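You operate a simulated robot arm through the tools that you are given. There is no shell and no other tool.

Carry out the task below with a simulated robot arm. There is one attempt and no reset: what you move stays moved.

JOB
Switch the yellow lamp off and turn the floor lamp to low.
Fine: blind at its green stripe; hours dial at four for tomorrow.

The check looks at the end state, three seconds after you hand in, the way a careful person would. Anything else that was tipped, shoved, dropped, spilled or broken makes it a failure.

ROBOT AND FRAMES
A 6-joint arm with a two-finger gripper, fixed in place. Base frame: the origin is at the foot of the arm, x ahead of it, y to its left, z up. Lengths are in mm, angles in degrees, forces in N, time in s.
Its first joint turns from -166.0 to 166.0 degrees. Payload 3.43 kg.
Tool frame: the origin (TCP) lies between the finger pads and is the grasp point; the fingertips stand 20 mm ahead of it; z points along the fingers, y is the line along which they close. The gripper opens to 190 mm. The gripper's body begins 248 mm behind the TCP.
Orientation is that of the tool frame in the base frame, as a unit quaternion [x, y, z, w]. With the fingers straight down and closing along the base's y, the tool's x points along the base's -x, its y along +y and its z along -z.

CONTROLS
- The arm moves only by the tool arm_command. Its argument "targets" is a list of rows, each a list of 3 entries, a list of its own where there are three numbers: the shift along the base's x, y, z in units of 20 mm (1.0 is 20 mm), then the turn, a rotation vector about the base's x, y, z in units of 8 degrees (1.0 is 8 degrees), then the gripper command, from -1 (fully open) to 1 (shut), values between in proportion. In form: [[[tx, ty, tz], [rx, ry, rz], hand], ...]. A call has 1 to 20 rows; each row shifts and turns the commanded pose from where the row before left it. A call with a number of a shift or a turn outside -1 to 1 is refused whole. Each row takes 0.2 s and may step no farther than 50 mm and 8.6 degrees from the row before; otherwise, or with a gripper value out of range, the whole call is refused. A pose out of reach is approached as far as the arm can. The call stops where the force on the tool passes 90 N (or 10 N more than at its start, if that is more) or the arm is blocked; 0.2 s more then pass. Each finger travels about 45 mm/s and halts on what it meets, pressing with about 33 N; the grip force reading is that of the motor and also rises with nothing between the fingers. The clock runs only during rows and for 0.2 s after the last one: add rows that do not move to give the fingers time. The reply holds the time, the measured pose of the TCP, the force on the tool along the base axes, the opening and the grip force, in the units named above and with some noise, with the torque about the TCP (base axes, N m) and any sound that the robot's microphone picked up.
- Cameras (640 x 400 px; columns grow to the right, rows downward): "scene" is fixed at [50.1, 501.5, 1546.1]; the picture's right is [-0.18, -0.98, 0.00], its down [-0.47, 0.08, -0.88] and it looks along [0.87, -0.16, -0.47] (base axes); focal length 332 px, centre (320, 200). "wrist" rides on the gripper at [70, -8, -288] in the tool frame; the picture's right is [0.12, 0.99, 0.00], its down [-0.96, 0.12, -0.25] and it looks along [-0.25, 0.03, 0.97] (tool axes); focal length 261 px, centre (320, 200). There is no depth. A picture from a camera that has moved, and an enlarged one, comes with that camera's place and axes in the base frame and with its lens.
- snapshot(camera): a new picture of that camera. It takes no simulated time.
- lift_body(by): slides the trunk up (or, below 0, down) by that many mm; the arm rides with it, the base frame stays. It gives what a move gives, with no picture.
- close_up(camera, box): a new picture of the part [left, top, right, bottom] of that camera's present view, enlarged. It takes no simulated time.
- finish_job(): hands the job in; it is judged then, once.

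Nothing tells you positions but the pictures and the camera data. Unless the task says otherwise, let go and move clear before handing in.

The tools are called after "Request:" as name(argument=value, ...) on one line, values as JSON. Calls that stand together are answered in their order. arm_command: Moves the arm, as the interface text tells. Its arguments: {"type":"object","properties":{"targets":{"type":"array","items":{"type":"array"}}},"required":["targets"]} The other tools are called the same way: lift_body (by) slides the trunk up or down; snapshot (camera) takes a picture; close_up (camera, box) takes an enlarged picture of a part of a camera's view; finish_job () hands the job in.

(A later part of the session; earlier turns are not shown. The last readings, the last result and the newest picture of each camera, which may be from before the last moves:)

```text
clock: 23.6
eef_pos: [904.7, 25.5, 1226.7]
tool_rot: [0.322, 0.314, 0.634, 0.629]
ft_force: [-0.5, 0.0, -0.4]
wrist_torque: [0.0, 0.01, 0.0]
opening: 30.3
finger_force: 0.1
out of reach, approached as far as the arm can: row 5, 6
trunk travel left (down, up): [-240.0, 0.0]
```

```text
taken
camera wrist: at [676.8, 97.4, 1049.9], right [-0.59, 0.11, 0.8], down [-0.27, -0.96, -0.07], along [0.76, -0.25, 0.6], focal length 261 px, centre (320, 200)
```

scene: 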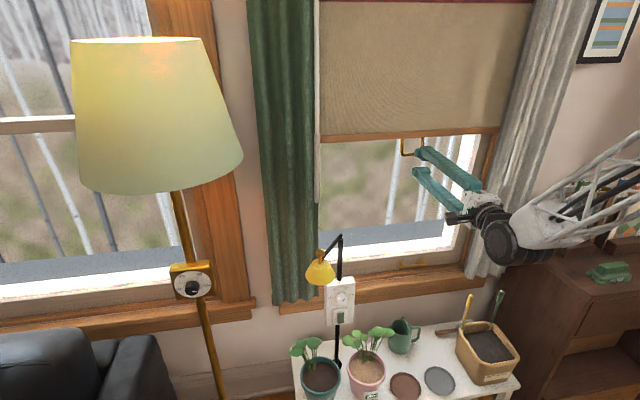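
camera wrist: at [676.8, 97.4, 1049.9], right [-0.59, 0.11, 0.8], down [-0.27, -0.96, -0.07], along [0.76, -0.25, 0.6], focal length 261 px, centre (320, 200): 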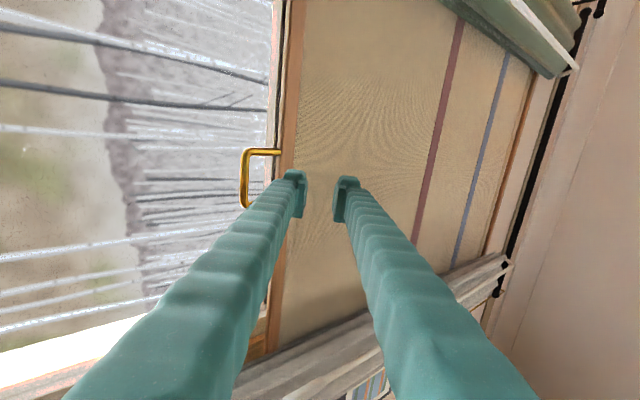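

Request:
close_up(camera="wrist", box=[440, 40, 560, 260])

Request:
close_up(camera="wrist", box=[450, 120, 540, 200])

```text
1.82 times, centred on (500, 150) of wrist
camera zoom: at [676.8, 97.4, 1049.9], right [-0.59, 0.11, 0.8], down [-0.27, -0.96, -0.07], along [0.76, -0.25, 0.6], focal length 474 px, centre (-7, 291)
```

zoom: 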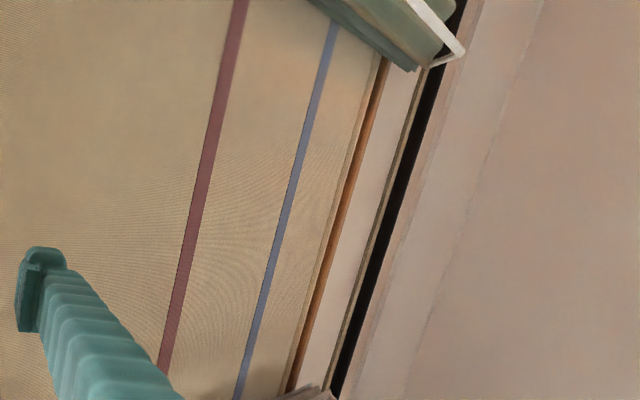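

```text
5.00 times, centred on (495, 160) of wrist
camera zoom: at [676.8, 97.4, 1049.9], right [-0.59, 0.11, 0.8], down [-0.27, -0.96, -0.07], along [0.76, -0.25, 0.6], focal length 1303 px, centre (-555, 400)
```

zoom: 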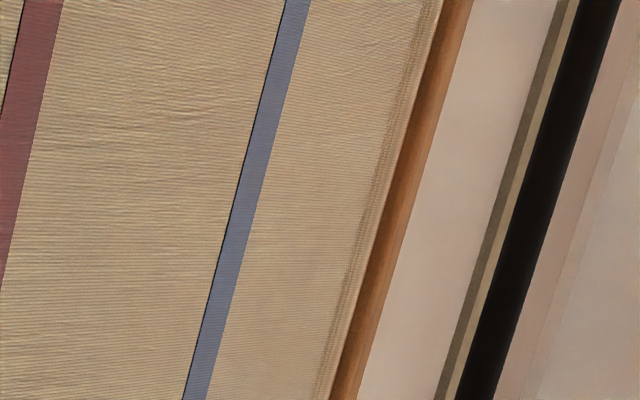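

Green still isn't out; blue is now ~170 mm below the roller, so the green should emerge soon. I'll return to the loop and pull about 60 mm more.

Request:
arm_command(targets=[[[0.1, 0, -0.6], [0, 0.92, 0], 0.68], [[0.1, 0, -0.6], [0, 0.92, 0], 0.68], [[0.1, 0, -0.6], [0, 0.92, 0], 0.68], [[0.1, 0, -0.6], [0, 0.92, 0], 0.68], [[0.1, 0, -0.6], [0, 0.88, 0], 0.68], [[0, 0, 0], [0, 0, 0], 0.68]])

Request:
close_up(camera="wrist", box=[260, 130, 420, 280])

```text
clock: 25.0
eef_pos: [913.4, 25.3, 1166.1]
tool_rot: [0.505, 0.496, 0.5, 0.499]
ft_force: [-0.6, 0.2, 0.3]
wrist_torque: [0.04, 0.02, 0.05]
opening: 30.6
finger_force: 0.0
trunk travel left (down, up): [-240.0, 0.0]
```

```text
2.67 times, centred on (340, 205) of wrist
camera zoom: at [625.4, 96.6, 1159.2], right [0.0, 0.11, 0.99], down [-0.25, -0.96, 0.11], along [0.97, -0.25, 0.02], focal length 695 px, centre (267, 187)
```

zoom: 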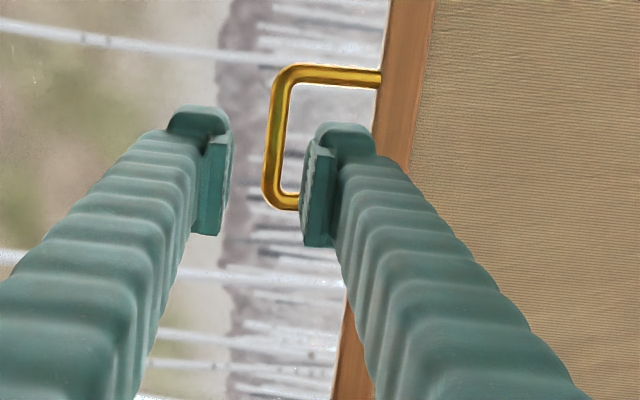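

Aligned with the loop again. Go in, grip, and pull 60 mm further.

Request:
arm_command(targets=[[[0.85, 0, 0], [0, 0, 0], 0.68], [[0.85, 0, 0], [0, 0, 0], 0.68], [[0.85, 0, 0], [0, 0, 0], 0.68], [[0.85, 0, 0], [0, 0, 0], 0.68], [[0.8, 0, 0.15], [0, 0, 0], 0.68], [[0, 0, 0], [0, 0, 0], 0.95], [[0, 0, 0], [0, 0, 0], 0.95], [[0, 0, 0], [0, 0, 0], 0.95]])

Request:
arm_command(targets=[[[0, 0, -0.6], [0, 0, 0], 0.95], [[0, 0, -0.6], [0, 0, 0], 0.95], [[0, 0, -0.6], [0, 0, 0], 0.95], [[0, 0, -0.6], [0, 0, 0], 0.95], [[0, 0, -0.6], [0, 0, 0], 0.95], [[0, 0, 0], [0, 0, 0], 0.95]])

Request:
arm_command(targets=[[[0, 0, 0], [0, 0, 0], 0.68], [[0, 0, 0], [0, 0, 0], 0.68], [[0, 0, -0.1], [0, 0, 0], 0.68], [[-1, 0, 0], [0, 0, 0], 0.68], [[-1, 0, 0], [0, 0, 0], 0.68], [[-1, 0, 0], [0, 0, 0], 0.68], [[-1, 0, 0], [0, 0, 0], 0.68], [[0, 0, 0.4], [0, -0.95, 0], 0.68], [[0, 0, 0.4], [0, -0.95, 0], 0.68], [[0, 0, 0.4], [0, -0.95, 0], 0.68], [[0, 0, 0.4], [0, -0.95, 0], 0.68], [[0, 0, 0.4], [0, -0.95, 0], 0.68]])

Request:
snapshot(camera="wrist")

Request:
snapshot(camera="scene")

```text
clock: 26.8
eef_pos: [997.1, 25.9, 1170.3]
tool_rot: [0.505, 0.496, 0.5, 0.499]
ft_force: [2.2, -0.3, 0.9]
wrist_torque: [-1.07, 0.03, 0.06]
opening: 5.9
finger_force: 39.0
trunk travel left (down, up): [-240.0, 0.0]
```

```text
clock: 28.2
eef_pos: [996.1, 26.4, 1109.9]
tool_rot: [0.505, 0.496, 0.501, 0.498]
ft_force: [4.7, -5.1, -1.3]
wrist_torque: [-1.19, 0.02, 0.0]
opening: 6.0
finger_force: 39.6
trunk travel left (down, up): [-240.0, 0.0]
```

```text
clock: 30.8
eef_pos: [935.5, 26.9, 1169.3]
tool_rot: [0.341, 0.331, 0.624, 0.619]
ft_force: [0.7, 0.2, -0.8]
wrist_torque: [-0.01, -0.05, 0.01]
opening: 30.7
finger_force: 0.1
out of reach, approached as far as the arm can: row 11, 12
trunk travel left (down, up): [-240.0, 0.0]
```

```text
taken
camera wrist: at [698.5, 98.8, 1005.9], right [-0.54, 0.11, 0.83], down [-0.27, -0.96, -0.05], along [0.79, -0.25, 0.55], focal length 261 px, centre (320, 200)
```

wrist: 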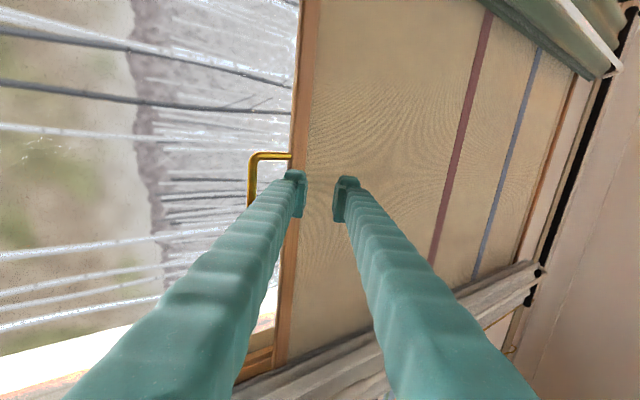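

```text
taken
```

scene: 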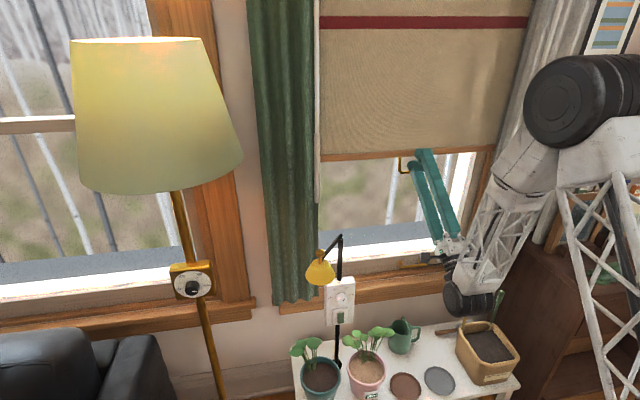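

Request:
close_up(camera="wrist", box=[500, 60, 590, 140])

Request:
close_up(camera="wrist", box=[440, 120, 580, 260])

```text
5.00 times, centred on (545, 100) of wrist
camera zoom: at [698.5, 98.8, 1005.9], right [-0.54, 0.11, 0.83], down [-0.27, -0.96, -0.05], along [0.79, -0.25, 0.55], focal length 1303 px, centre (-805, 700)
```

zoom: 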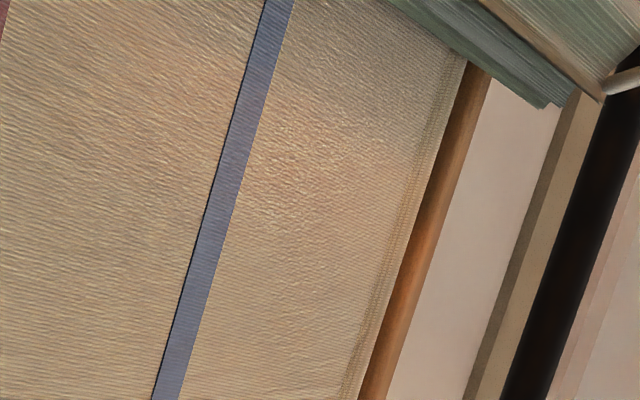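

```text
2.86 times, centred on (510, 190) of wrist
camera zoom: at [698.5, 98.8, 1005.9], right [-0.54, 0.11, 0.83], down [-0.27, -0.96, -0.05], along [0.79, -0.25, 0.55], focal length 745 px, centre (-223, 229)
```

zoom: 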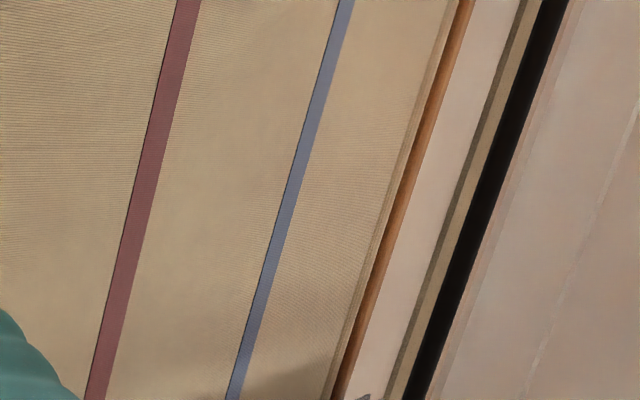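

Green isn't out yet, but blue-to-roller is now ~95% of the red-to-blue spacing, so it should come within a few centimetres. Another ~45 mm pull.

Request:
arm_command(targets=[[[-0.2, 0, -0.6], [0, 0.85, 0], 0.68], [[-0.2, 0, -0.6], [0, 0.85, 0], 0.68], [[-0.2, 0, -0.6], [0, 0.85, 0], 0.68], [[-0.2, 0, -0.6], [0, 0.85, 0], 0.68], [[-0.2, 0, -0.6], [0, 0.78, 0], 0.68], [[0, 0, 0], [0, 0, 0], 0.68]])

Request:
close_up(camera="wrist", box=[260, 130, 420, 280])

Request:
snapshot(camera="scene")

```text
clock: 32.2
eef_pos: [915.8, 26.4, 1110.4]
tool_rot: [0.506, 0.497, 0.5, 0.497]
ft_force: [-0.2, -0.1, 0.2]
wrist_torque: [-0.01, -0.01, -0.01]
opening: 30.2
finger_force: 0.0
trunk travel left (down, up): [-240.0, 0.0]
```

```text
2.67 times, centred on (340, 205) of wrist
camera zoom: at [628.6, 98.3, 1104.2], right [0.01, 0.11, 0.99], down [-0.25, -0.96, 0.11], along [0.97, -0.25, 0.02], focal length 695 px, centre (267, 187)
```

zoom: 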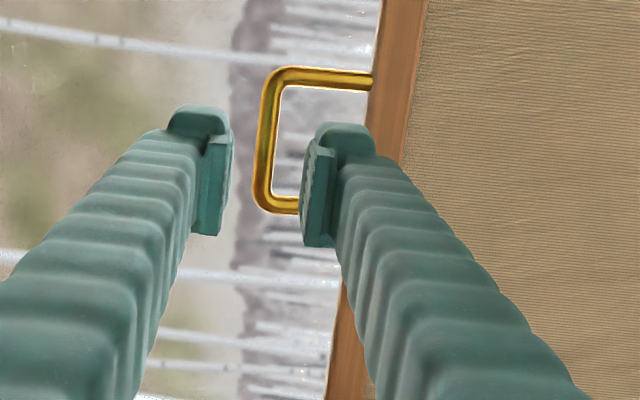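

```text
taken
```

scene: 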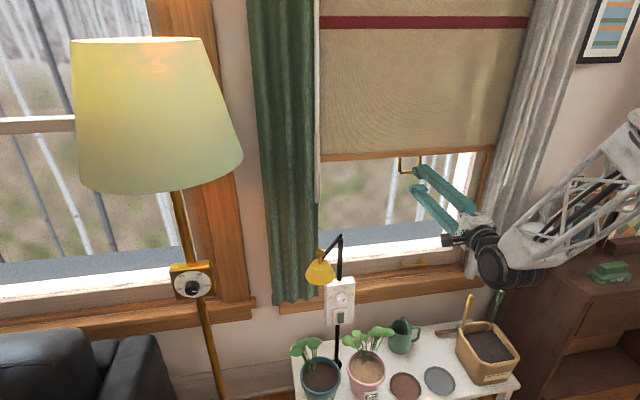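

Request:
arm_command(targets=[[[0.85, 0, -0.17], [0, 0, 0], 0.68], [[0.85, 0, 0], [0, 0, 0], 0.68], [[0.85, 0, 0], [0, 0, 0], 0.68], [[0.85, 0, 0], [0, 0, 0], 0.68], [[0.65, 0, 0.15], [0, 0, 0], 0.68], [[0, 0, 0], [0, 0, 0], 0.95], [[0, 0, 0], [0, 0, 0], 0.95], [[0, 0, 0], [0, 0, 0], 0.95]])

Request:
arm_command(targets=[[[0, 0, -0.6], [0, 0, 0], 0.95], [[0, 0, -0.6], [0, 0, 0], 0.95], [[0, 0, -0.6], [0, 0, 0], 0.95], [[0, 0, -0.45], [0, 0, 0], 0.95], [[0, 0, 0], [0, 0, 0], 0.95]])

Request:
arm_command(targets=[[[0, 0, 0], [0, 0, 0], 0.68], [[0, 0, 0], [0, 0, 0], 0.68], [[0, 0, -0.1], [0, 0, 0], 0.68], [[-1, 0, 0], [0, 0, 0], 0.68], [[-1, 0, 0], [0, 0, 0], 0.68], [[-1, 0, 0], [0, 0, 0], 0.68], [[-1, 0, 0], [0, 0, 0], 0.68], [[0, 0, 0.6], [0, -0.95, 0], 0.68], [[0, 0, 0.6], [0, -0.95, 0], 0.68], [[0, 0, 0.6], [0, -0.95, 0], 0.68], [[0, 0, 0.6], [0, -0.95, 0], 0.68]])

Request:
snapshot(camera="wrist")

Request:
snapshot(camera="scene")

```text
clock: 34.0
eef_pos: [995.8, 27.6, 1111.1]
tool_rot: [0.505, 0.497, 0.5, 0.498]
ft_force: [2.0, -0.3, -1.4]
wrist_torque: [-1.09, -0.04, -0.01]
opening: 6.1
finger_force: 39.1
trunk travel left (down, up): [-240.0, 0.0]
```

```text
clock: 35.2
eef_pos: [996.4, 26.8, 1062.7]
tool_rot: [0.507, 0.497, 0.499, 0.497]
ft_force: [-1.8, -1.6, -2.3]
wrist_torque: [-1.16, -0.01, 0.08]
opening: 5.8
finger_force: 40.0
trunk travel left (down, up): [-240.0, 0.0]
```

```text
clock: 37.6
eef_pos: [934.9, 28.1, 1126.8]
tool_rot: [0.36, 0.352, 0.613, 0.609]
ft_force: [-0.5, 0.1, 0.0]
wrist_torque: [0.0, -0.01, -0.01]
opening: 30.0
finger_force: 0.1
out of reach, approached as far as the arm can: row 8, 11
trunk travel left (down, up): [-240.0, 0.0]
```

```text
taken
camera wrist: at [687.3, 100.1, 978.9], right [-0.49, 0.11, 0.87], down [-0.27, -0.96, -0.03], along [0.83, -0.25, 0.5], focal length 261 px, centre (320, 200)
```

wrist: 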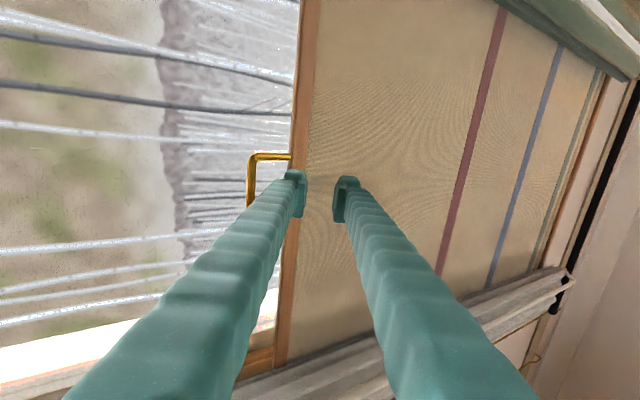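

```text
taken
```

scene: 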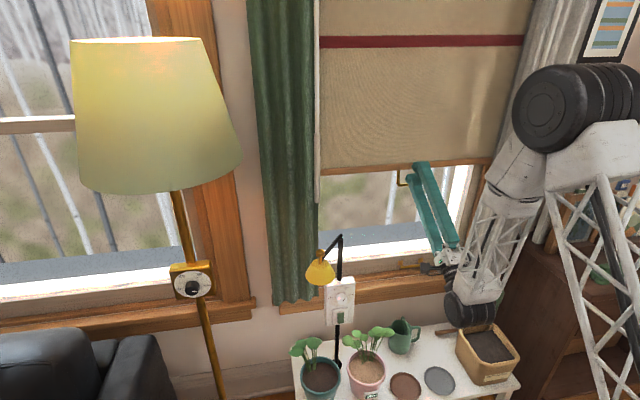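

The green stripe seems to have come out below the roller. Zooming in on it.

Request:
close_up(camera="wrist", box=[540, 50, 640, 130])

Request:
close_up(camera="wrist", box=[460, 110, 620, 250])

Request:
close_up(camera="wrist", box=[565, 110, 605, 150])

```text
5.00 times, centred on (590, 90) of wrist
camera zoom: at [687.3, 100.1, 978.9], right [-0.49, 0.11, 0.87], down [-0.27, -0.96, -0.03], along [0.83, -0.25, 0.5], focal length 1303 px, centre (-1030, 750)
```

zoom: 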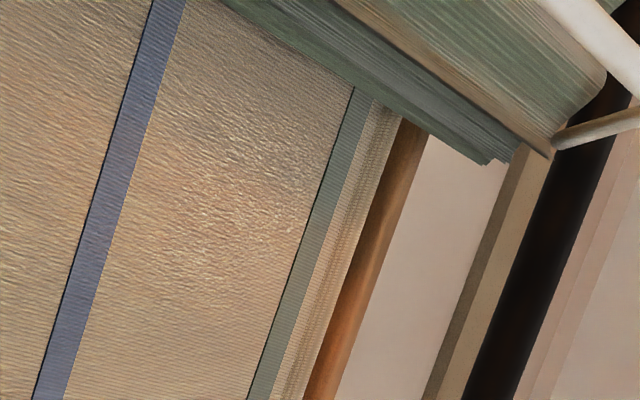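

```text
2.86 times, centred on (540, 180) of wrist
camera zoom: at [687.3, 100.1, 978.9], right [-0.49, 0.11, 0.87], down [-0.27, -0.96, -0.03], along [0.83, -0.25, 0.5], focal length 745 px, centre (-309, 257)
```

zoom: 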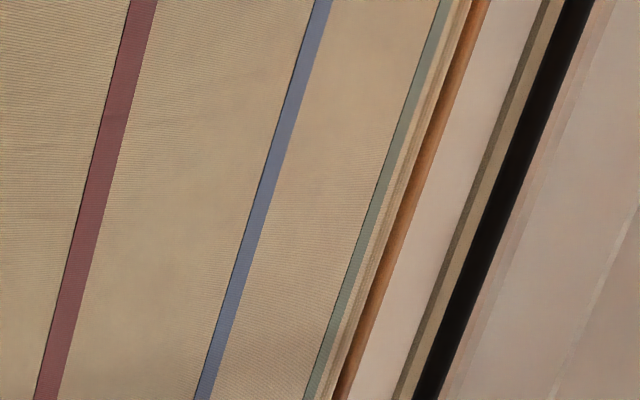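

```text
10.00 times, centred on (585, 130) of wrist
camera zoom: at [687.3, 100.1, 978.9], right [-0.49, 0.11, 0.87], down [-0.27, -0.96, -0.03], along [0.83, -0.25, 0.5], focal length 2606 px, centre (-2330, 900)
```

zoom: 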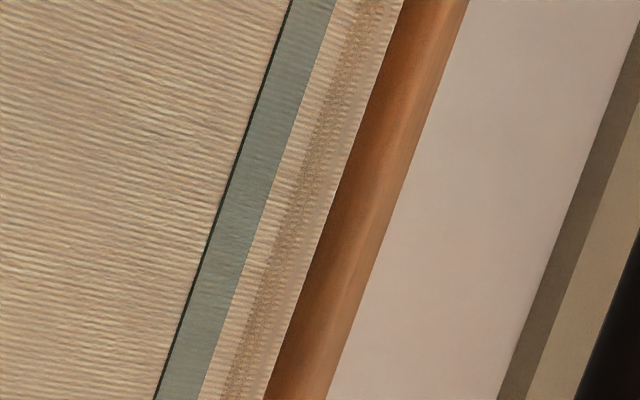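

The green stripe now sits just under the roller, in the same place the blue one occupied at the start (I pulled ≈242 mm, about one stripe spacing). The blind is set; next I'll back away from the window, level the tool and head toward the yellow lamp's timer box (face at x≈815, knob ≈(806, 297, 765)).

Request:
arm_command(targets=[[[-0.6, 0, 0], [0, 0.92, 0], 0.3], [[-0.6, 0, 0], [0, 0.92, 0], 0], [[-0.6, 0, 0], [0, 0.92, 0], 0], [[-0.6, 0, 0], [0, 0.92, 0], 0], [[-0.6, 0.2, 0], [-0.5, 0, 0], 0], [[-0.6, 0.4, 0], [-0.9, 0, 0], 0], [[-0.6, 0.6, 0], [-0.9, 0, 0], 0], [[-0.6, 0.6, 0], [-0.9, 0, 0], 0], [[-0.4, 0.6, 0], [-0.9, 0, 0], 0], [[0, 0.6, 0], [-0.9, 0, 0], 0], [[0, 0.6, -0.2], [-0.9, 0, 0], 0], [[0, 0.6, -0.4], [-0.9, 0, 0], 0]])

Request:
snapshot(camera="wrist")

Request:
snapshot(camera="scene")

```text
clock: 40.2
eef_pos: [856.3, 116.9, 1133.7]
tool_rot: [0.216, 0.668, 0.223, 0.676]
ft_force: [0.0, -0.9, -1.1]
wrist_torque: [-0.02, 0.03, 0.07]
opening: 95.1
finger_force: 0.0
out of reach, approached as far as the arm can: row 2, 6, 7, 8, 9
trunk travel left (down, up): [-240.0, 0.0]
```

```text
taken
camera wrist: at [570.4, 149.3, 1068.4], right [-0.01, 0.87, 0.49], down [-0.26, -0.48, 0.84], along [0.97, -0.12, 0.23], focal length 261 px, centre (320, 200)
```

wrist: 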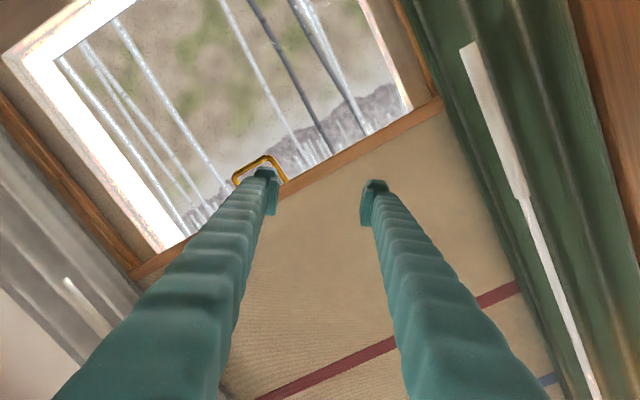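

```text
taken
```

scene: 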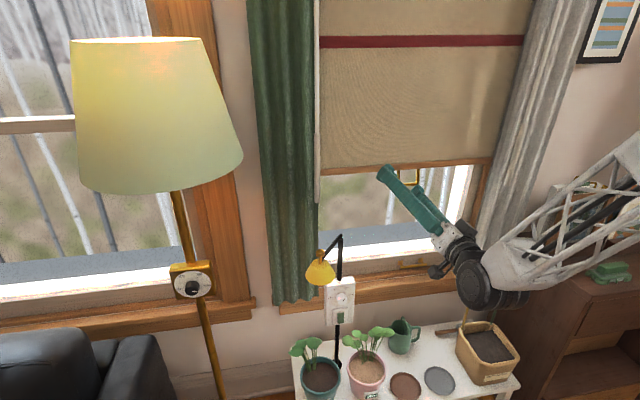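

The tool is level, rolled to ~36°. I'll come down and left in front of the plant table, staying clear of the yellow shade.

Request:
arm_command(targets=[[[-0.3, 0.3, -0.9], [0, 0, 0], 0.3], [[-0.3, 0.3, -0.9], [0, 0, 0], 0.3], [[-0.3, 0.3, -0.9], [0, 0, 0], 0.3], [[-0.3, 0.3, -0.9], [0, 0, 0], 0.3], [[-0.3, 0.3, -0.9], [0, 0, 0], 0.3], [[-0.3, 0.3, -0.9], [0, 0, 0], 0.3], [[-0.3, 0.3, -0.9], [0, 0, 0], 0.3], [[-0.3, 0.3, -0.9], [0, 0, 0], 0.3]])

Request:
snapshot(camera="wrist")

Request:
snapshot(camera="scene")

```text
clock: 42.0
eef_pos: [883.0, 193.9, 1029.4]
tool_rot: [0.218, 0.668, 0.223, 0.675]
ft_force: [-0.4, -0.2, 0.6]
wrist_torque: [-0.01, 0.13, 0.05]
opening: 66.7
finger_force: 0.1
out of reach, approached as far as the arm can: row 1, 2, 3, 4, 5, 6, 7, 8
trunk travel left (down, up): [-240.0, 0.0]
```

```text
taken
camera wrist: at [596.1, 226.4, 964.4], right [-0.01, 0.87, 0.49], down [-0.26, -0.48, 0.84], along [0.97, -0.12, 0.23], focal length 261 px, centre (320, 200)
```

wrist: 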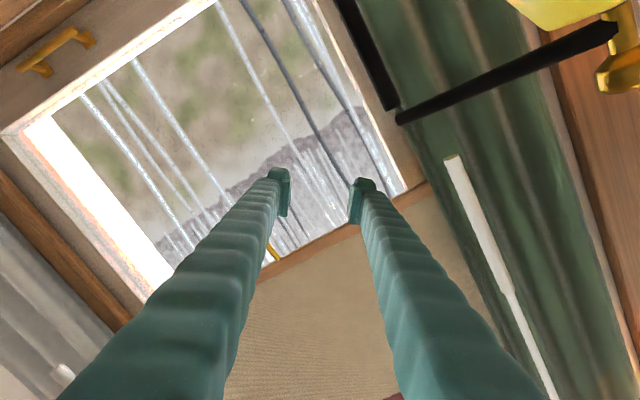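

```text
taken
```

scene: 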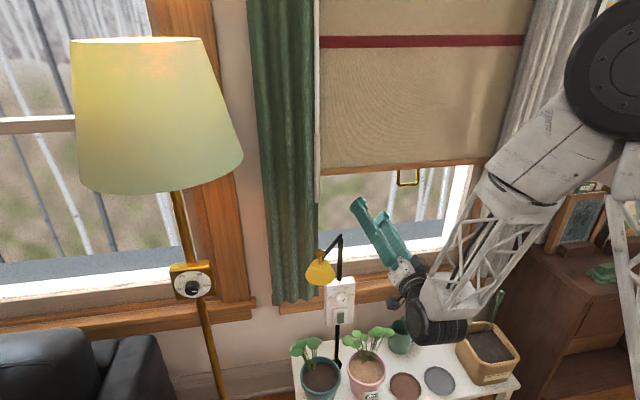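

Level tool can't get closer and lower than this (wrist limit), so I'll work with the tool pitched down instead. First back off from the lamp, unroll, then pitch down 45° and see how low and close I can go.

Request:
arm_command(targets=[[[0, -0.7, 0.6], [-0.9, 0, 0], 0], [[0, -0.7, 0.6], [-0.9, 0, 0], 0], [[0, -0.5, 0.3], [-0.9, 0, 0], 0], [[0, 0, 0], [-0.9, 0, 0], 0], [[0, 0, 0], [-0.9, 0, 0], 0], [[-0.5, 0, 0], [0, 0.94, 0], 0], [[-0.5, 0, 0], [0, 0.94, 0], 0], [[-0.5, 0, 0], [0, 0.94, 0], 0], [[-0.8, 0, 0], [0, 0.94, 0], 0], [[-0.8, 0, 0], [0, 0.94, 0], 0], [[-0.8, 0, 0], [0, 0.94, 0], 0]])

Request:
snapshot(camera="wrist")

Request:
snapshot(camera="scene")

```text
clock: 44.4
eef_pos: [833.4, 139.3, 1078.3]
tool_rot: [-0.047, 0.895, -0.038, 0.442]
ft_force: [-2.1, 0.8, -2.2]
wrist_torque: [-0.09, -0.65, -0.07]
opening: 94.9
finger_force: 0.1
out of reach, approached as far as the arm can: row 10, 11
trunk travel left (down, up): [-240.0, 0.0]
```

```text
taken
camera wrist: at [562.4, 129.0, 1198.0], right [-0.12, 0.97, -0.2], down [0.38, 0.24, 0.89], along [0.92, 0.03, -0.4], focal length 261 px, centre (320, 200)
```

wrist: 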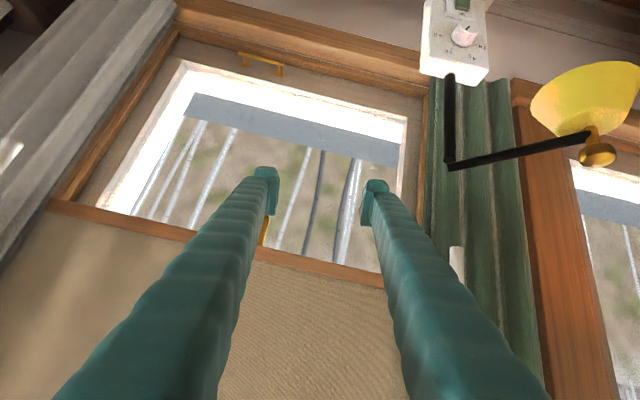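

```text
taken
```

scene: 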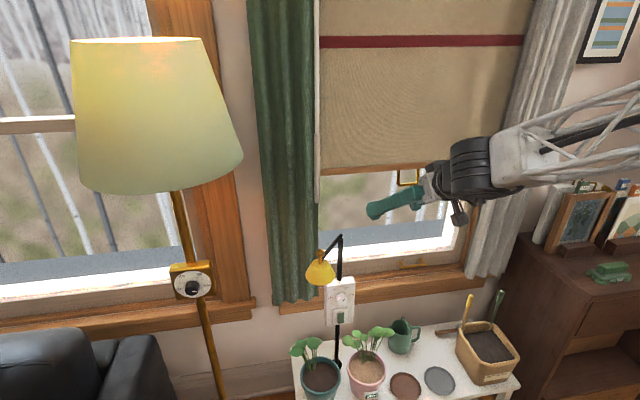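

The pose lagged near the limits again. I'll try continuing lower with this pitch, in small steps, staying to the right of the lamp.

Request:
arm_command(targets=[[[-0.2, 0, -0.7], [0, 0.2, 0], 0], [[-0.2, 0, -0.7], [0, 0.2, 0], 0], [[-0.2, 0, -0.7], [0, 0.2, 0], 0], [[-0.2, 0, -0.7], [0, 0.2, 0], 0]])

```text
clock: 45.4
eef_pos: [802.8, 142.7, 1002.5]
tool_rot: [0.006, 0.93, -0.006, 0.368]
ft_force: [-0.4, -0.5, 0.6]
wrist_torque: [-0.01, -0.01, 0.0]
opening: 95.0
finger_force: 0.0
trunk travel left (down, up): [-240.0, 0.0]
```

It's tracking again at 47° pitch. Move on toward (660, 240, 830) to look at the timer box from the front.

Request:
arm_command(targets=[[[-0.8, 0.2, -0.5], [0, 0, 0], 0], [[-0.8, 0.2, -0.5], [0, 0, 0], 0], [[-0.8, 0.2, -0.7], [0, 0, 0], 0], [[-0.8, 0.4, -0.8], [0, 0, 0], 0], [[-0.8, 0.5, -0.9], [0, -0.2, 0], 0], [[-0.8, 0.6, -0.9], [0, -0.2, 0], 0], [[-0.8, 0.7, -0.9], [0, -0.2, 0], 0], [[-0.8, 0.7, -0.9], [0, -0.2, 0], 0], [[-0.5, 0.7, -0.9], [0, -0.2, 0], 0]])

Request:
snapshot(camera="wrist")

Request:
snapshot(camera="scene")

```text
clock: 47.4
eef_pos: [683.7, 241.1, 881.4]
tool_rot: [0.008, 0.903, -0.007, 0.43]
ft_force: [-0.8, -0.3, 1.2]
wrist_torque: [0.11, 0.08, 0.14]
opening: 94.9
finger_force: 0.0
out of reach, approached as far as the arm can: row 8, 9
trunk travel left (down, up): [-240.0, 0.0]
```

```text
taken
camera wrist: at [415.8, 236.9, 1006.6], right [-0.06, 0.99, -0.1], down [0.42, 0.11, 0.9], along [0.91, 0.01, -0.42], focal length 261 px, centre (320, 200)
```

wrist: 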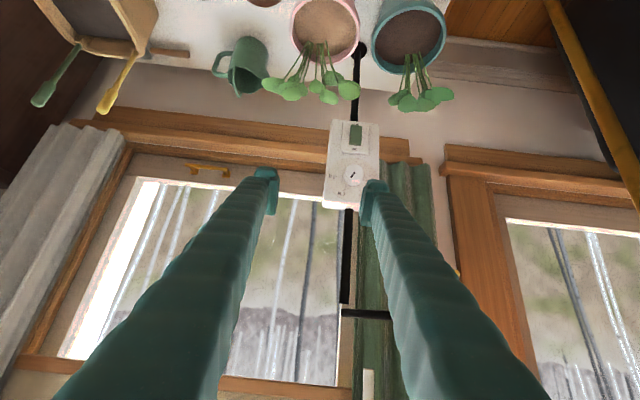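

```text
taken
```

scene: 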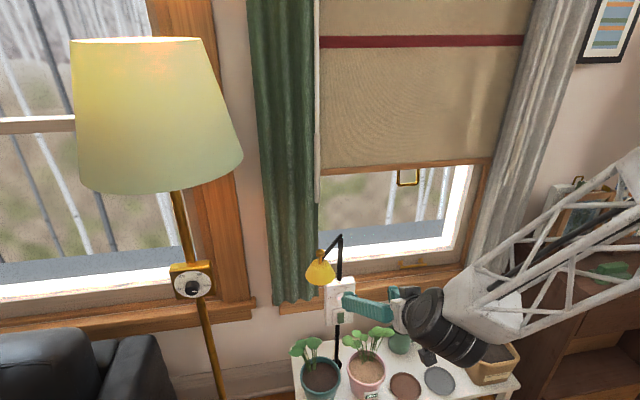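

Good frontal view of the timer box. Zooming to locate the knob, rocker and leaves precisely.

Request:
close_up(camera="wrist", box=[310, 110, 400, 220])

Request:
close_up(camera="wrist", box=[240, 0, 480, 240])

Request:
close_up(camera="scene", box=[280, 220, 440, 400])

```text
3.64 times, centred on (355, 165) of wrist
camera zoom: at [415.8, 236.9, 1006.6], right [-0.06, 0.99, -0.1], down [0.42, 0.11, 0.9], along [0.91, 0.01, -0.42], focal length 948 px, centre (193, 327)
```

zoom: 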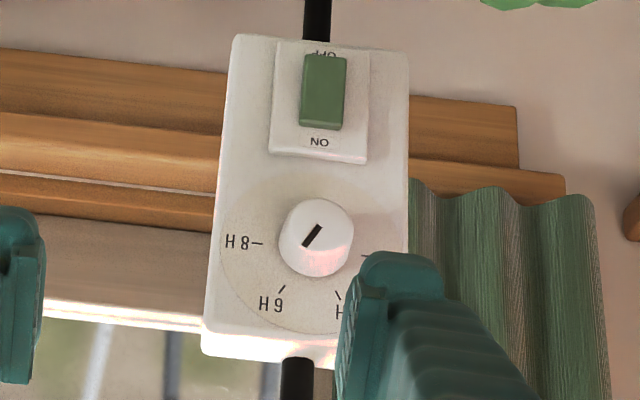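

```text
1.67 times, centred on (360, 120) of wrist
camera zoom: at [415.8, 236.9, 1006.6], right [-0.06, 0.99, -0.1], down [0.42, 0.11, 0.9], along [0.91, 0.01, -0.42], focal length 434 px, centre (253, 333)
```

zoom: 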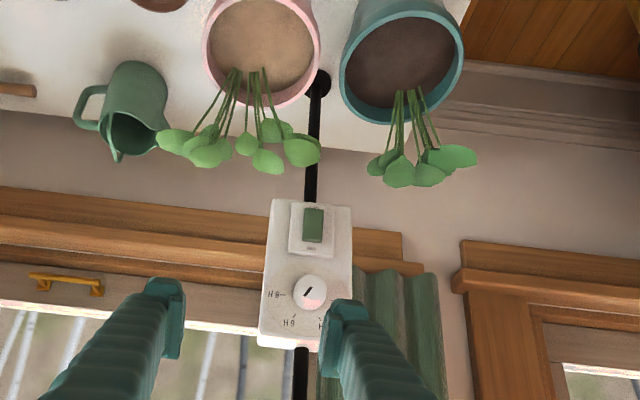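

```text
2.22 times, centred on (360, 310) of scene
camera zoom: at [50.1, 501.5, 1546.1], right [-0.18, -0.98, 0.0], down [-0.47, 0.08, -0.88], along [0.87, -0.16, -0.47], focal length 738 px, centre (231, -44)
```

zoom: 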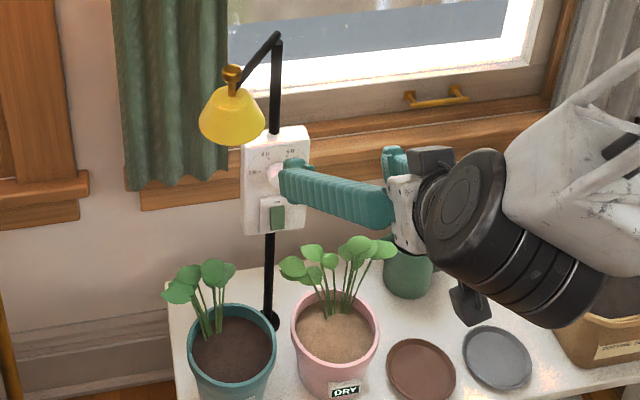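

The knob's front is at about (800, 294, 771) with the face at x≈820; the rocker spans z≈662–710 with its OFF (lower) end sticking out. I'll approach the knob at 40° pitch with fingers left and right of it, first to a standoff.

Request:
arm_command(targets=[[[0.5, 0.53, -0.5], [0, 0, 0], 0.2], [[0.6, 0.53, -0.7], [0, 0, 0], 0.26], [[0.6, 0.53, -0.7], [0, 0, 0], 0.26], [[0.6, 0.53, -0.8], [0, 0, 0], 0.26], [[0.6, 0.53, -0.8], [0, 0, 0], 0.26]])

Request:
snapshot(camera="wrist")

Request:
close_up(camera="scene", box=[280, 220, 440, 400])

```text
clock: 48.6
eef_pos: [739.5, 293.6, 810.5]
tool_rot: [0.006, 0.901, -0.005, 0.433]
ft_force: [-0.1, -0.5, 0.2]
wrist_torque: [0.02, 0.02, 0.06]
opening: 70.4
finger_force: 0.0
trunk travel left (down, up): [-240.0, 0.0]
```

```text
taken
camera wrist: at [471.0, 289.4, 935.8], right [-0.06, 0.99, -0.1], down [0.41, 0.11, 0.9], along [0.91, 0.01, -0.41], focal length 261 px, centre (320, 200)
```

wrist: 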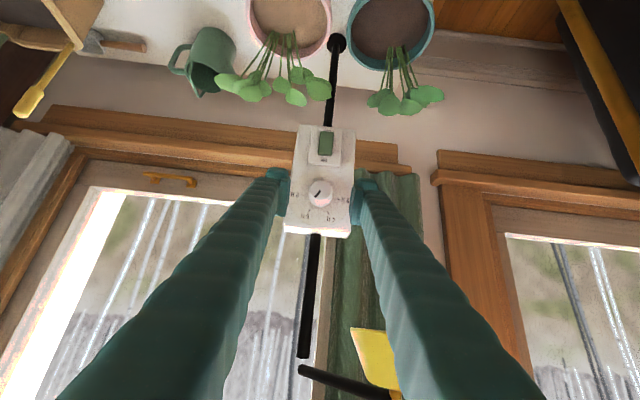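

```text
2.22 times, centred on (360, 310) of scene
camera zoom: at [50.1, 501.5, 1546.1], right [-0.18, -0.98, 0.0], down [-0.47, 0.08, -0.88], along [0.87, -0.16, -0.47], focal length 738 px, centre (231, -44)
```

zoom: 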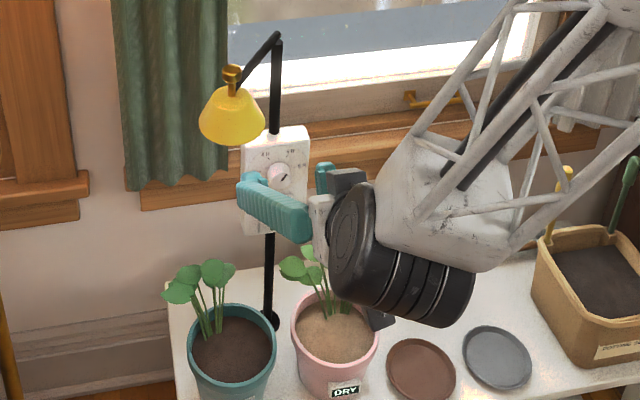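

Request:
close_up(camera="wrist", box=[270, 120, 390, 240])

```text
3.33 times, centred on (330, 180) of wrist
camera zoom: at [471.0, 289.4, 935.8], right [-0.06, 0.99, -0.1], down [0.41, 0.11, 0.9], along [0.91, 0.01, -0.41], focal length 869 px, centre (287, 267)
```

zoom: 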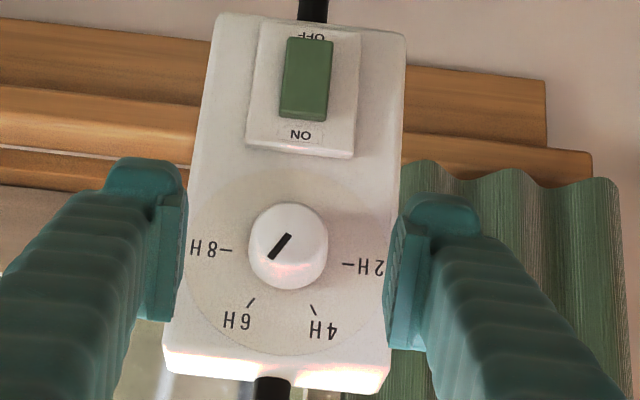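

The knob is centred between the fingers. I'll advance along the tool axis to put the pads around it (stopping ~3 mm short of the face), then roll +20° with the fingers still open.

Request:
arm_command(targets=[[[0.48, 0, -0.38], [0, 0, 0], 0.3], [[0.48, 0, -0.38], [0, 0, 0], 0.35], [[0.48, 0, -0.38], [0, 0, 0], 0.35], [[0.48, 0, -0.38], [0, 0, 0], 0.35], [[0.44, 0, -0.36], [0, 0, 0], 0.35]])

Request:
arm_command(targets=[[[0, 0, 0], [0.83, 0, 0], 0.4], [[0, 0, 0], [0.83, 0, 0], 0.4], [[0, 0, 0], [0.84, 0, 0], 0.4], [[0, 0, 0], [0, 0, 0], 0.4]])

Request:
close_up(camera="wrist", box=[250, 110, 410, 250])

Request:
close_up(camera="scene", box=[280, 220, 400, 340])

```text
clock: 49.8
eef_pos: [784.6, 294.8, 773.2]
tool_rot: [0.006, 0.901, -0.005, 0.433]
ft_force: [-39.5, -2.3, 24.3]
wrist_torque: [0.8, -0.76, 1.59]
opening: 60.4
finger_force: 0.0
trunk travel left (down, up): [-240.0, 0.0]
```

```text
clock: 50.8
eef_pos: [784.2, 294.0, 767.6]
tool_rot: [0.08, 0.891, 0.15, 0.421]
ft_force: [-55.0, 16.0, -35.6]
wrist_torque: [-1.62, -0.07, 2.46]
opening: 59.0
finger_force: 1.5
trunk travel left (down, up): [-240.0, 0.0]
```

```text
2.86 times, centred on (330, 180) of wrist
camera zoom: at [516.5, 247.2, 885.7], right [-0.06, 0.97, 0.25], down [0.42, -0.2, 0.89], along [0.91, 0.15, -0.39], focal length 745 px, centre (291, 257)
```

zoom: 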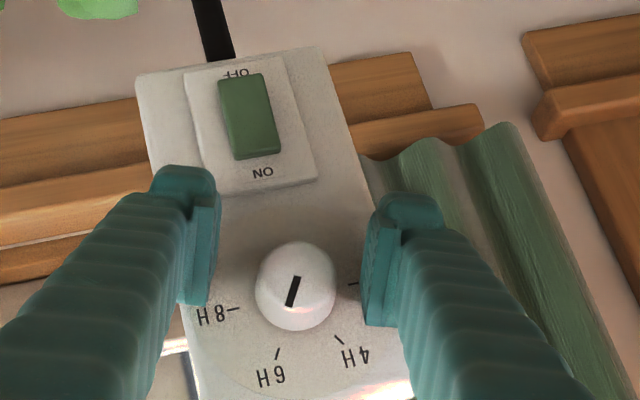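

```text
3.33 times, centred on (340, 280) of scene
camera zoom: at [50.1, 501.5, 1546.1], right [-0.18, -0.98, 0.0], down [-0.47, 0.08, -0.88], along [0.87, -0.16, -0.47], focal length 1107 px, centre (253, -67)
```

zoom: 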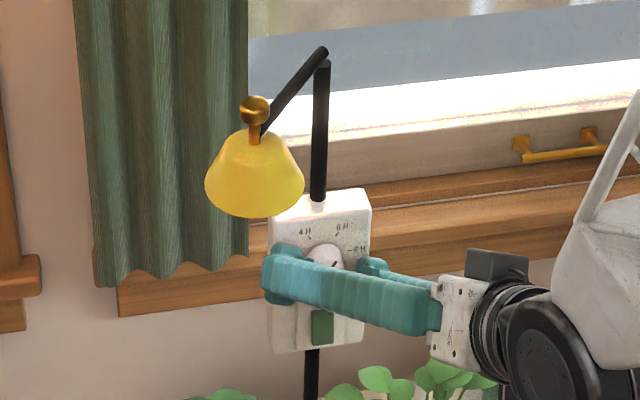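

The fingertips touched the face a little earlier than expected. I'll back off a few millimetres to unload it.

Request:
arm_command(targets=[[[-0.3, 0, 0.0], [0, 0, 0], 0.4], [[-0.15, 0, 0], [0, 0, 0], 0.4]])

Request:
close_up(camera="wrist", box=[250, 110, 410, 250])

Request:
close_up(camera="scene", box=[280, 220, 400, 340])

```text
clock: 51.4
eef_pos: [784.0, 294.0, 774.3]
tool_rot: [0.084, 0.889, 0.15, 0.425]
ft_force: [-20.7, 0.6, -14.6]
wrist_torque: [-0.47, 0.01, 0.71]
opening: 54.7
finger_force: 0.1
out of reach, approached as far as the arm can: row 2
trunk travel left (down, up): [-240.0, 0.0]
```

```text
2.86 times, centred on (330, 180) of wrist
camera zoom: at [515.3, 249.0, 890.8], right [-0.05, 0.97, 0.25], down [0.41, -0.21, 0.89], along [0.91, 0.15, -0.39], focal length 745 px, centre (291, 257)
```

zoom: 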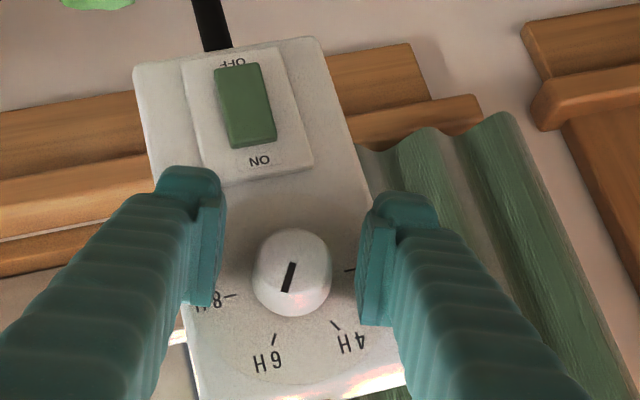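

```text
3.33 times, centred on (340, 280) of scene
camera zoom: at [50.1, 501.5, 1546.1], right [-0.18, -0.98, 0.0], down [-0.47, 0.08, -0.88], along [0.87, -0.16, -0.47], focal length 1107 px, centre (253, -67)
```

zoom: 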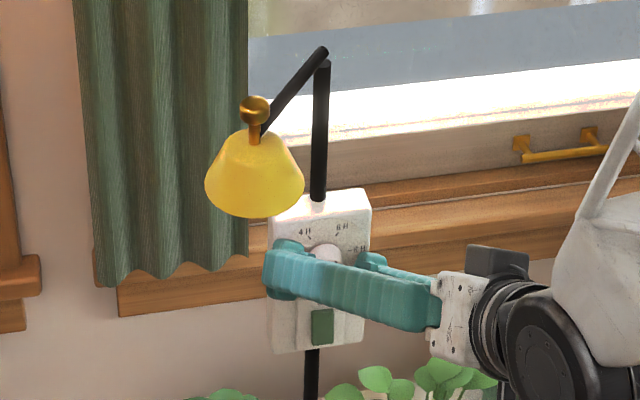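

Rolling +20° reached the arm's inner limit, so I'll unroll, back off to unload, and use a slightly steeper pitch with short turning strokes.

Request:
arm_command(targets=[[[0, 0, 0], [-0.9, 0, 0], 0.4], [[-0.2, 0, 0], [-0.8, 0, 0], 0.4], [[-0.5, 0, 0.2], [-0.8, 0, 0], 0.4], [[-0.3, 0, 0.2], [0, 0.4, 0], 0.4], [[0, 0, 0], [0, 0.4, 0], 0.4], [[0, 0, 0], [0, 0, 0], 0.4]])

Request:
close_up(camera="wrist", box=[250, 110, 410, 250])

Request:
snapshot(camera="scene")

```text
clock: 52.8
eef_pos: [761.4, 296.9, 780.7]
tool_rot: [0.006, 0.925, -0.006, 0.381]
ft_force: [0.3, -0.2, 0.5]
wrist_torque: [-0.01, 0.0, 0.02]
opening: 56.9
finger_force: 0.1
trunk travel left (down, up): [-240.0, 0.0]
```

```text
2.86 times, centred on (330, 180) of wrist
camera zoom: at [508.4, 291.6, 934.6], right [-0.07, 0.99, -0.09], down [0.51, 0.11, 0.85], along [0.86, 0.01, -0.51], focal length 745 px, centre (291, 257)
```

zoom: 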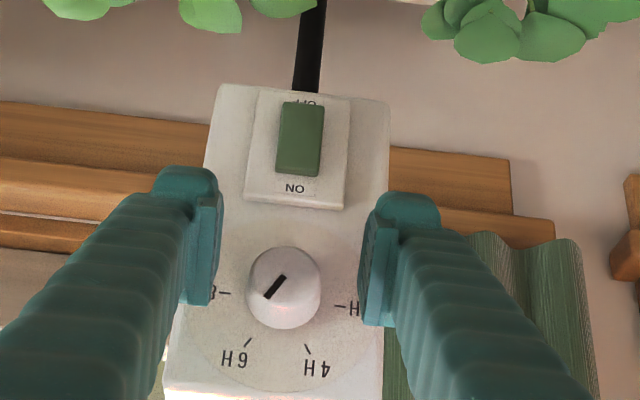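

```text
taken
```

scene: 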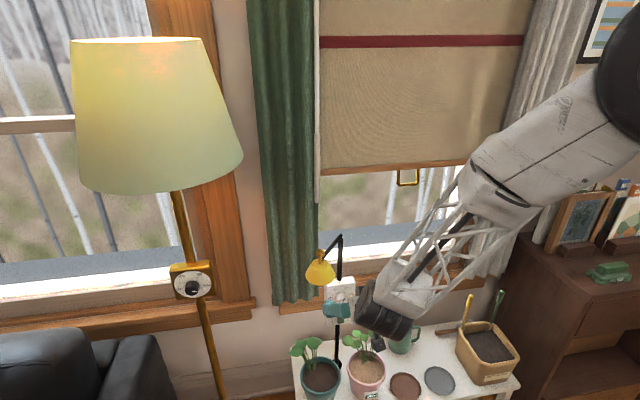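

Unloaded, pitch 45°, and the knob centre is about (y 295, z 777) with the face at x≈813. I'll move in to leave ~3 mm to the face, roll +12°, and check before closing.

Request:
arm_command(targets=[[[0.5, -0.05, -0.1], [0, 0, 0], 0.4], [[0.48, -0.05, -0.1], [0, 0, 0], 0.4], [[0, 0, 0], [0.75, 0, 0], 0.4], [[0, 0, 0], [0.75, 0, 0], 0.4], [[0, 0, 0], [0, 0, 0], 0.4]])

Request:
close_up(camera="wrist", box=[250, 110, 410, 250])

Request:
close_up(camera="scene", box=[300, 250, 380, 330])

```text
clock: 54.0
eef_pos: [781.3, 294.2, 775.9]
tool_rot: [0.045, 0.92, 0.092, 0.379]
ft_force: [-0.6, -0.2, -0.1]
wrist_torque: [0.0, 0.01, -0.02]
opening: 57.1
finger_force: 0.1
trunk travel left (down, up): [-240.0, 0.0]
```

```text
2.86 times, centred on (330, 180) of wrist
camera zoom: at [528.2, 257.8, 926.1], right [-0.07, 0.99, 0.12], down [0.51, -0.07, 0.86], along [0.86, 0.12, -0.5], focal length 745 px, centre (291, 257)
```

zoom: 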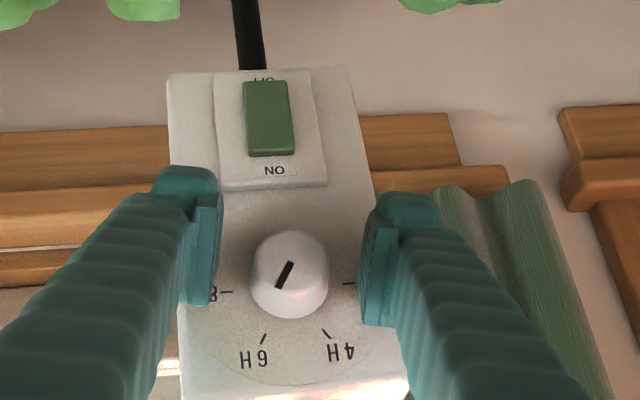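

```text
5.00 times, centred on (340, 290) of scene
camera zoom: at [50.1, 501.5, 1546.1], right [-0.18, -0.98, 0.0], down [-0.47, 0.08, -0.88], along [0.87, -0.16, -0.47], focal length 1660 px, centre (220, -250)
```

zoom: 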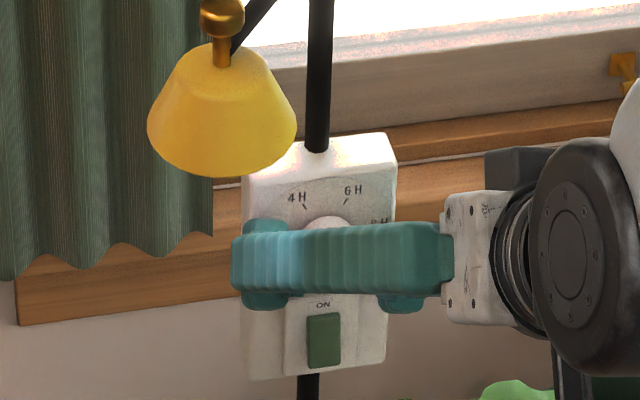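

The knob is centred between the pads with no contact force. Closing on it, then a first 40° counter-clockwise stroke.

Request:
arm_command(targets=[[[0, 0, 0], [0, 0, 0], 0.9], [[0, 0, 0], [0, 0, 0], 0.9], [[0, 0, 0], [0, 0, 0], 0.9]])

Request:
arm_command(targets=[[[0, 0, 0], [-0.5, 0, 0], 0.9], [[0, 0, 0], [-0.5, 0, 0], 0.9], [[0, 0, 0], [-0.5, 0, 0], 0.9], [[0, 0, 0], [-0.5, 0, 0], 0.9], [[0, 0, 0], [0, 0, 0], 0.9]])

Request:
close_up(camera="wrist", box=[250, 110, 410, 250])

Request:
close_up(camera="scene", box=[300, 250, 380, 330])

```text
clock: 54.8
eef_pos: [781.6, 295.3, 775.9]
tool_rot: [0.046, 0.92, 0.091, 0.378]
ft_force: [1.0, 7.7, 0.4]
wrist_torque: [0.0, 0.08, 0.09]
opening: 32.9
finger_force: 42.3
trunk travel left (down, up): [-240.0, 0.0]
```

```text
clock: 56.0
eef_pos: [781.2, 294.6, 776.2]
tool_rot: [-0.008, 0.924, -0.038, 0.381]
ft_force: [-14.3, 28.0, 1.8]
wrist_torque: [-0.03, 0.35, 0.41]
opening: 32.8
finger_force: 44.9
trunk travel left (down, up): [-240.0, 0.0]
```

```text
2.86 times, centred on (330, 180) of wrist
camera zoom: at [528.2, 301.1, 930.1], right [-0.07, 0.98, -0.16], down [0.51, 0.17, 0.84], along [0.86, -0.02, -0.51], focal length 745 px, centre (291, 257)
```

zoom: 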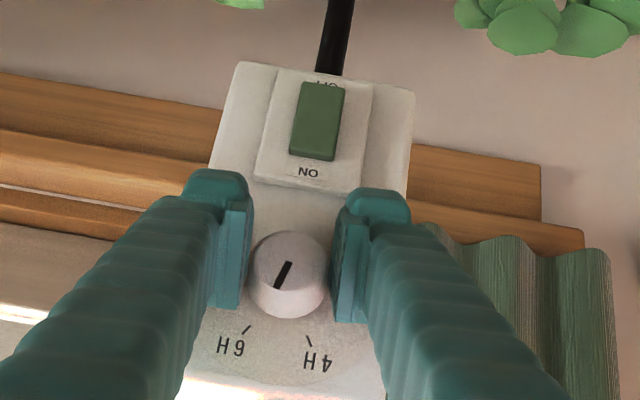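

```text
5.00 times, centred on (340, 290) of scene
camera zoom: at [50.1, 501.5, 1546.1], right [-0.18, -0.98, 0.0], down [-0.47, 0.08, -0.88], along [0.87, -0.16, -0.47], focal length 1660 px, centre (220, -250)
```

zoom: 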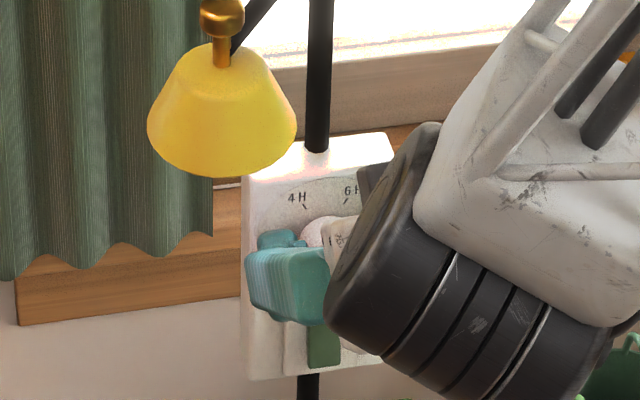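

The knob turned with the gripper by ~16°. Continue the stroke another 24°.

Request:
arm_command(targets=[[[0, 0.05, 0], [-0.5, 0, 0], 0.9], [[0, 0.05, 0], [-0.5, 0, 0], 0.9], [[0, 0, 0], [-0.5, 0, 0], 0.9], [[0, 0, 0], [-0.5, 0, 0], 0.9], [[0, 0, 0], [-0.5, 0, 0], 0.9], [[0, 0, 0], [-0.5, 0, 0], 0.9], [[0, 0, 0], [0, 0, 0], 0.9]])

Request:
close_up(camera="wrist", box=[250, 110, 410, 250])

Request:
close_up(camera="scene", box=[300, 250, 380, 330])

```text
clock: 57.6
eef_pos: [780.6, 295.5, 776.3]
tool_rot: [-0.086, 0.896, -0.23, 0.371]
ft_force: [2.4, -11.2, -12.3]
wrist_torque: [0.01, 0.35, -0.31]
opening: 32.6
finger_force: 44.9
trunk travel left (down, up): [-240.0, 0.0]
```

```text
2.86 times, centred on (330, 180) of wrist
camera zoom: at [528.8, 363.7, 913.7], right [-0.07, 0.83, -0.55], down [0.51, 0.5, 0.7], along [0.86, -0.23, -0.46], focal length 745 px, centre (291, 257)
```

zoom: 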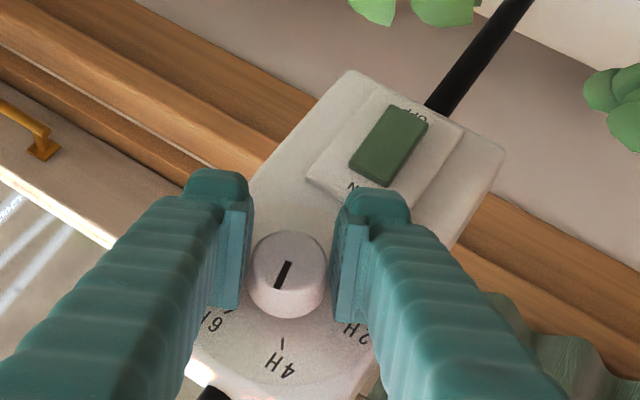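

```text
5.00 times, centred on (340, 290) of scene
camera zoom: at [50.1, 501.5, 1546.1], right [-0.18, -0.98, 0.0], down [-0.47, 0.08, -0.88], along [0.87, -0.16, -0.47], focal length 1660 px, centre (220, -250)
```

zoom: 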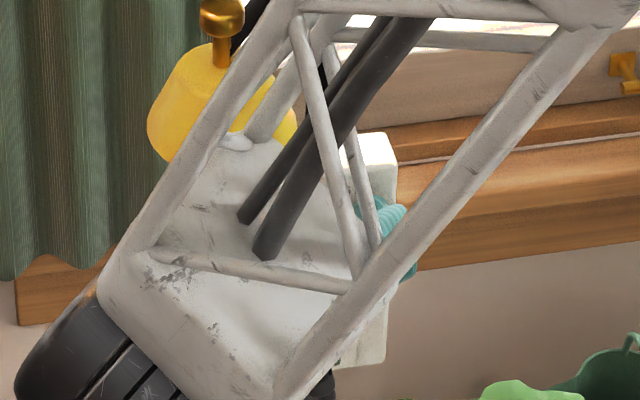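

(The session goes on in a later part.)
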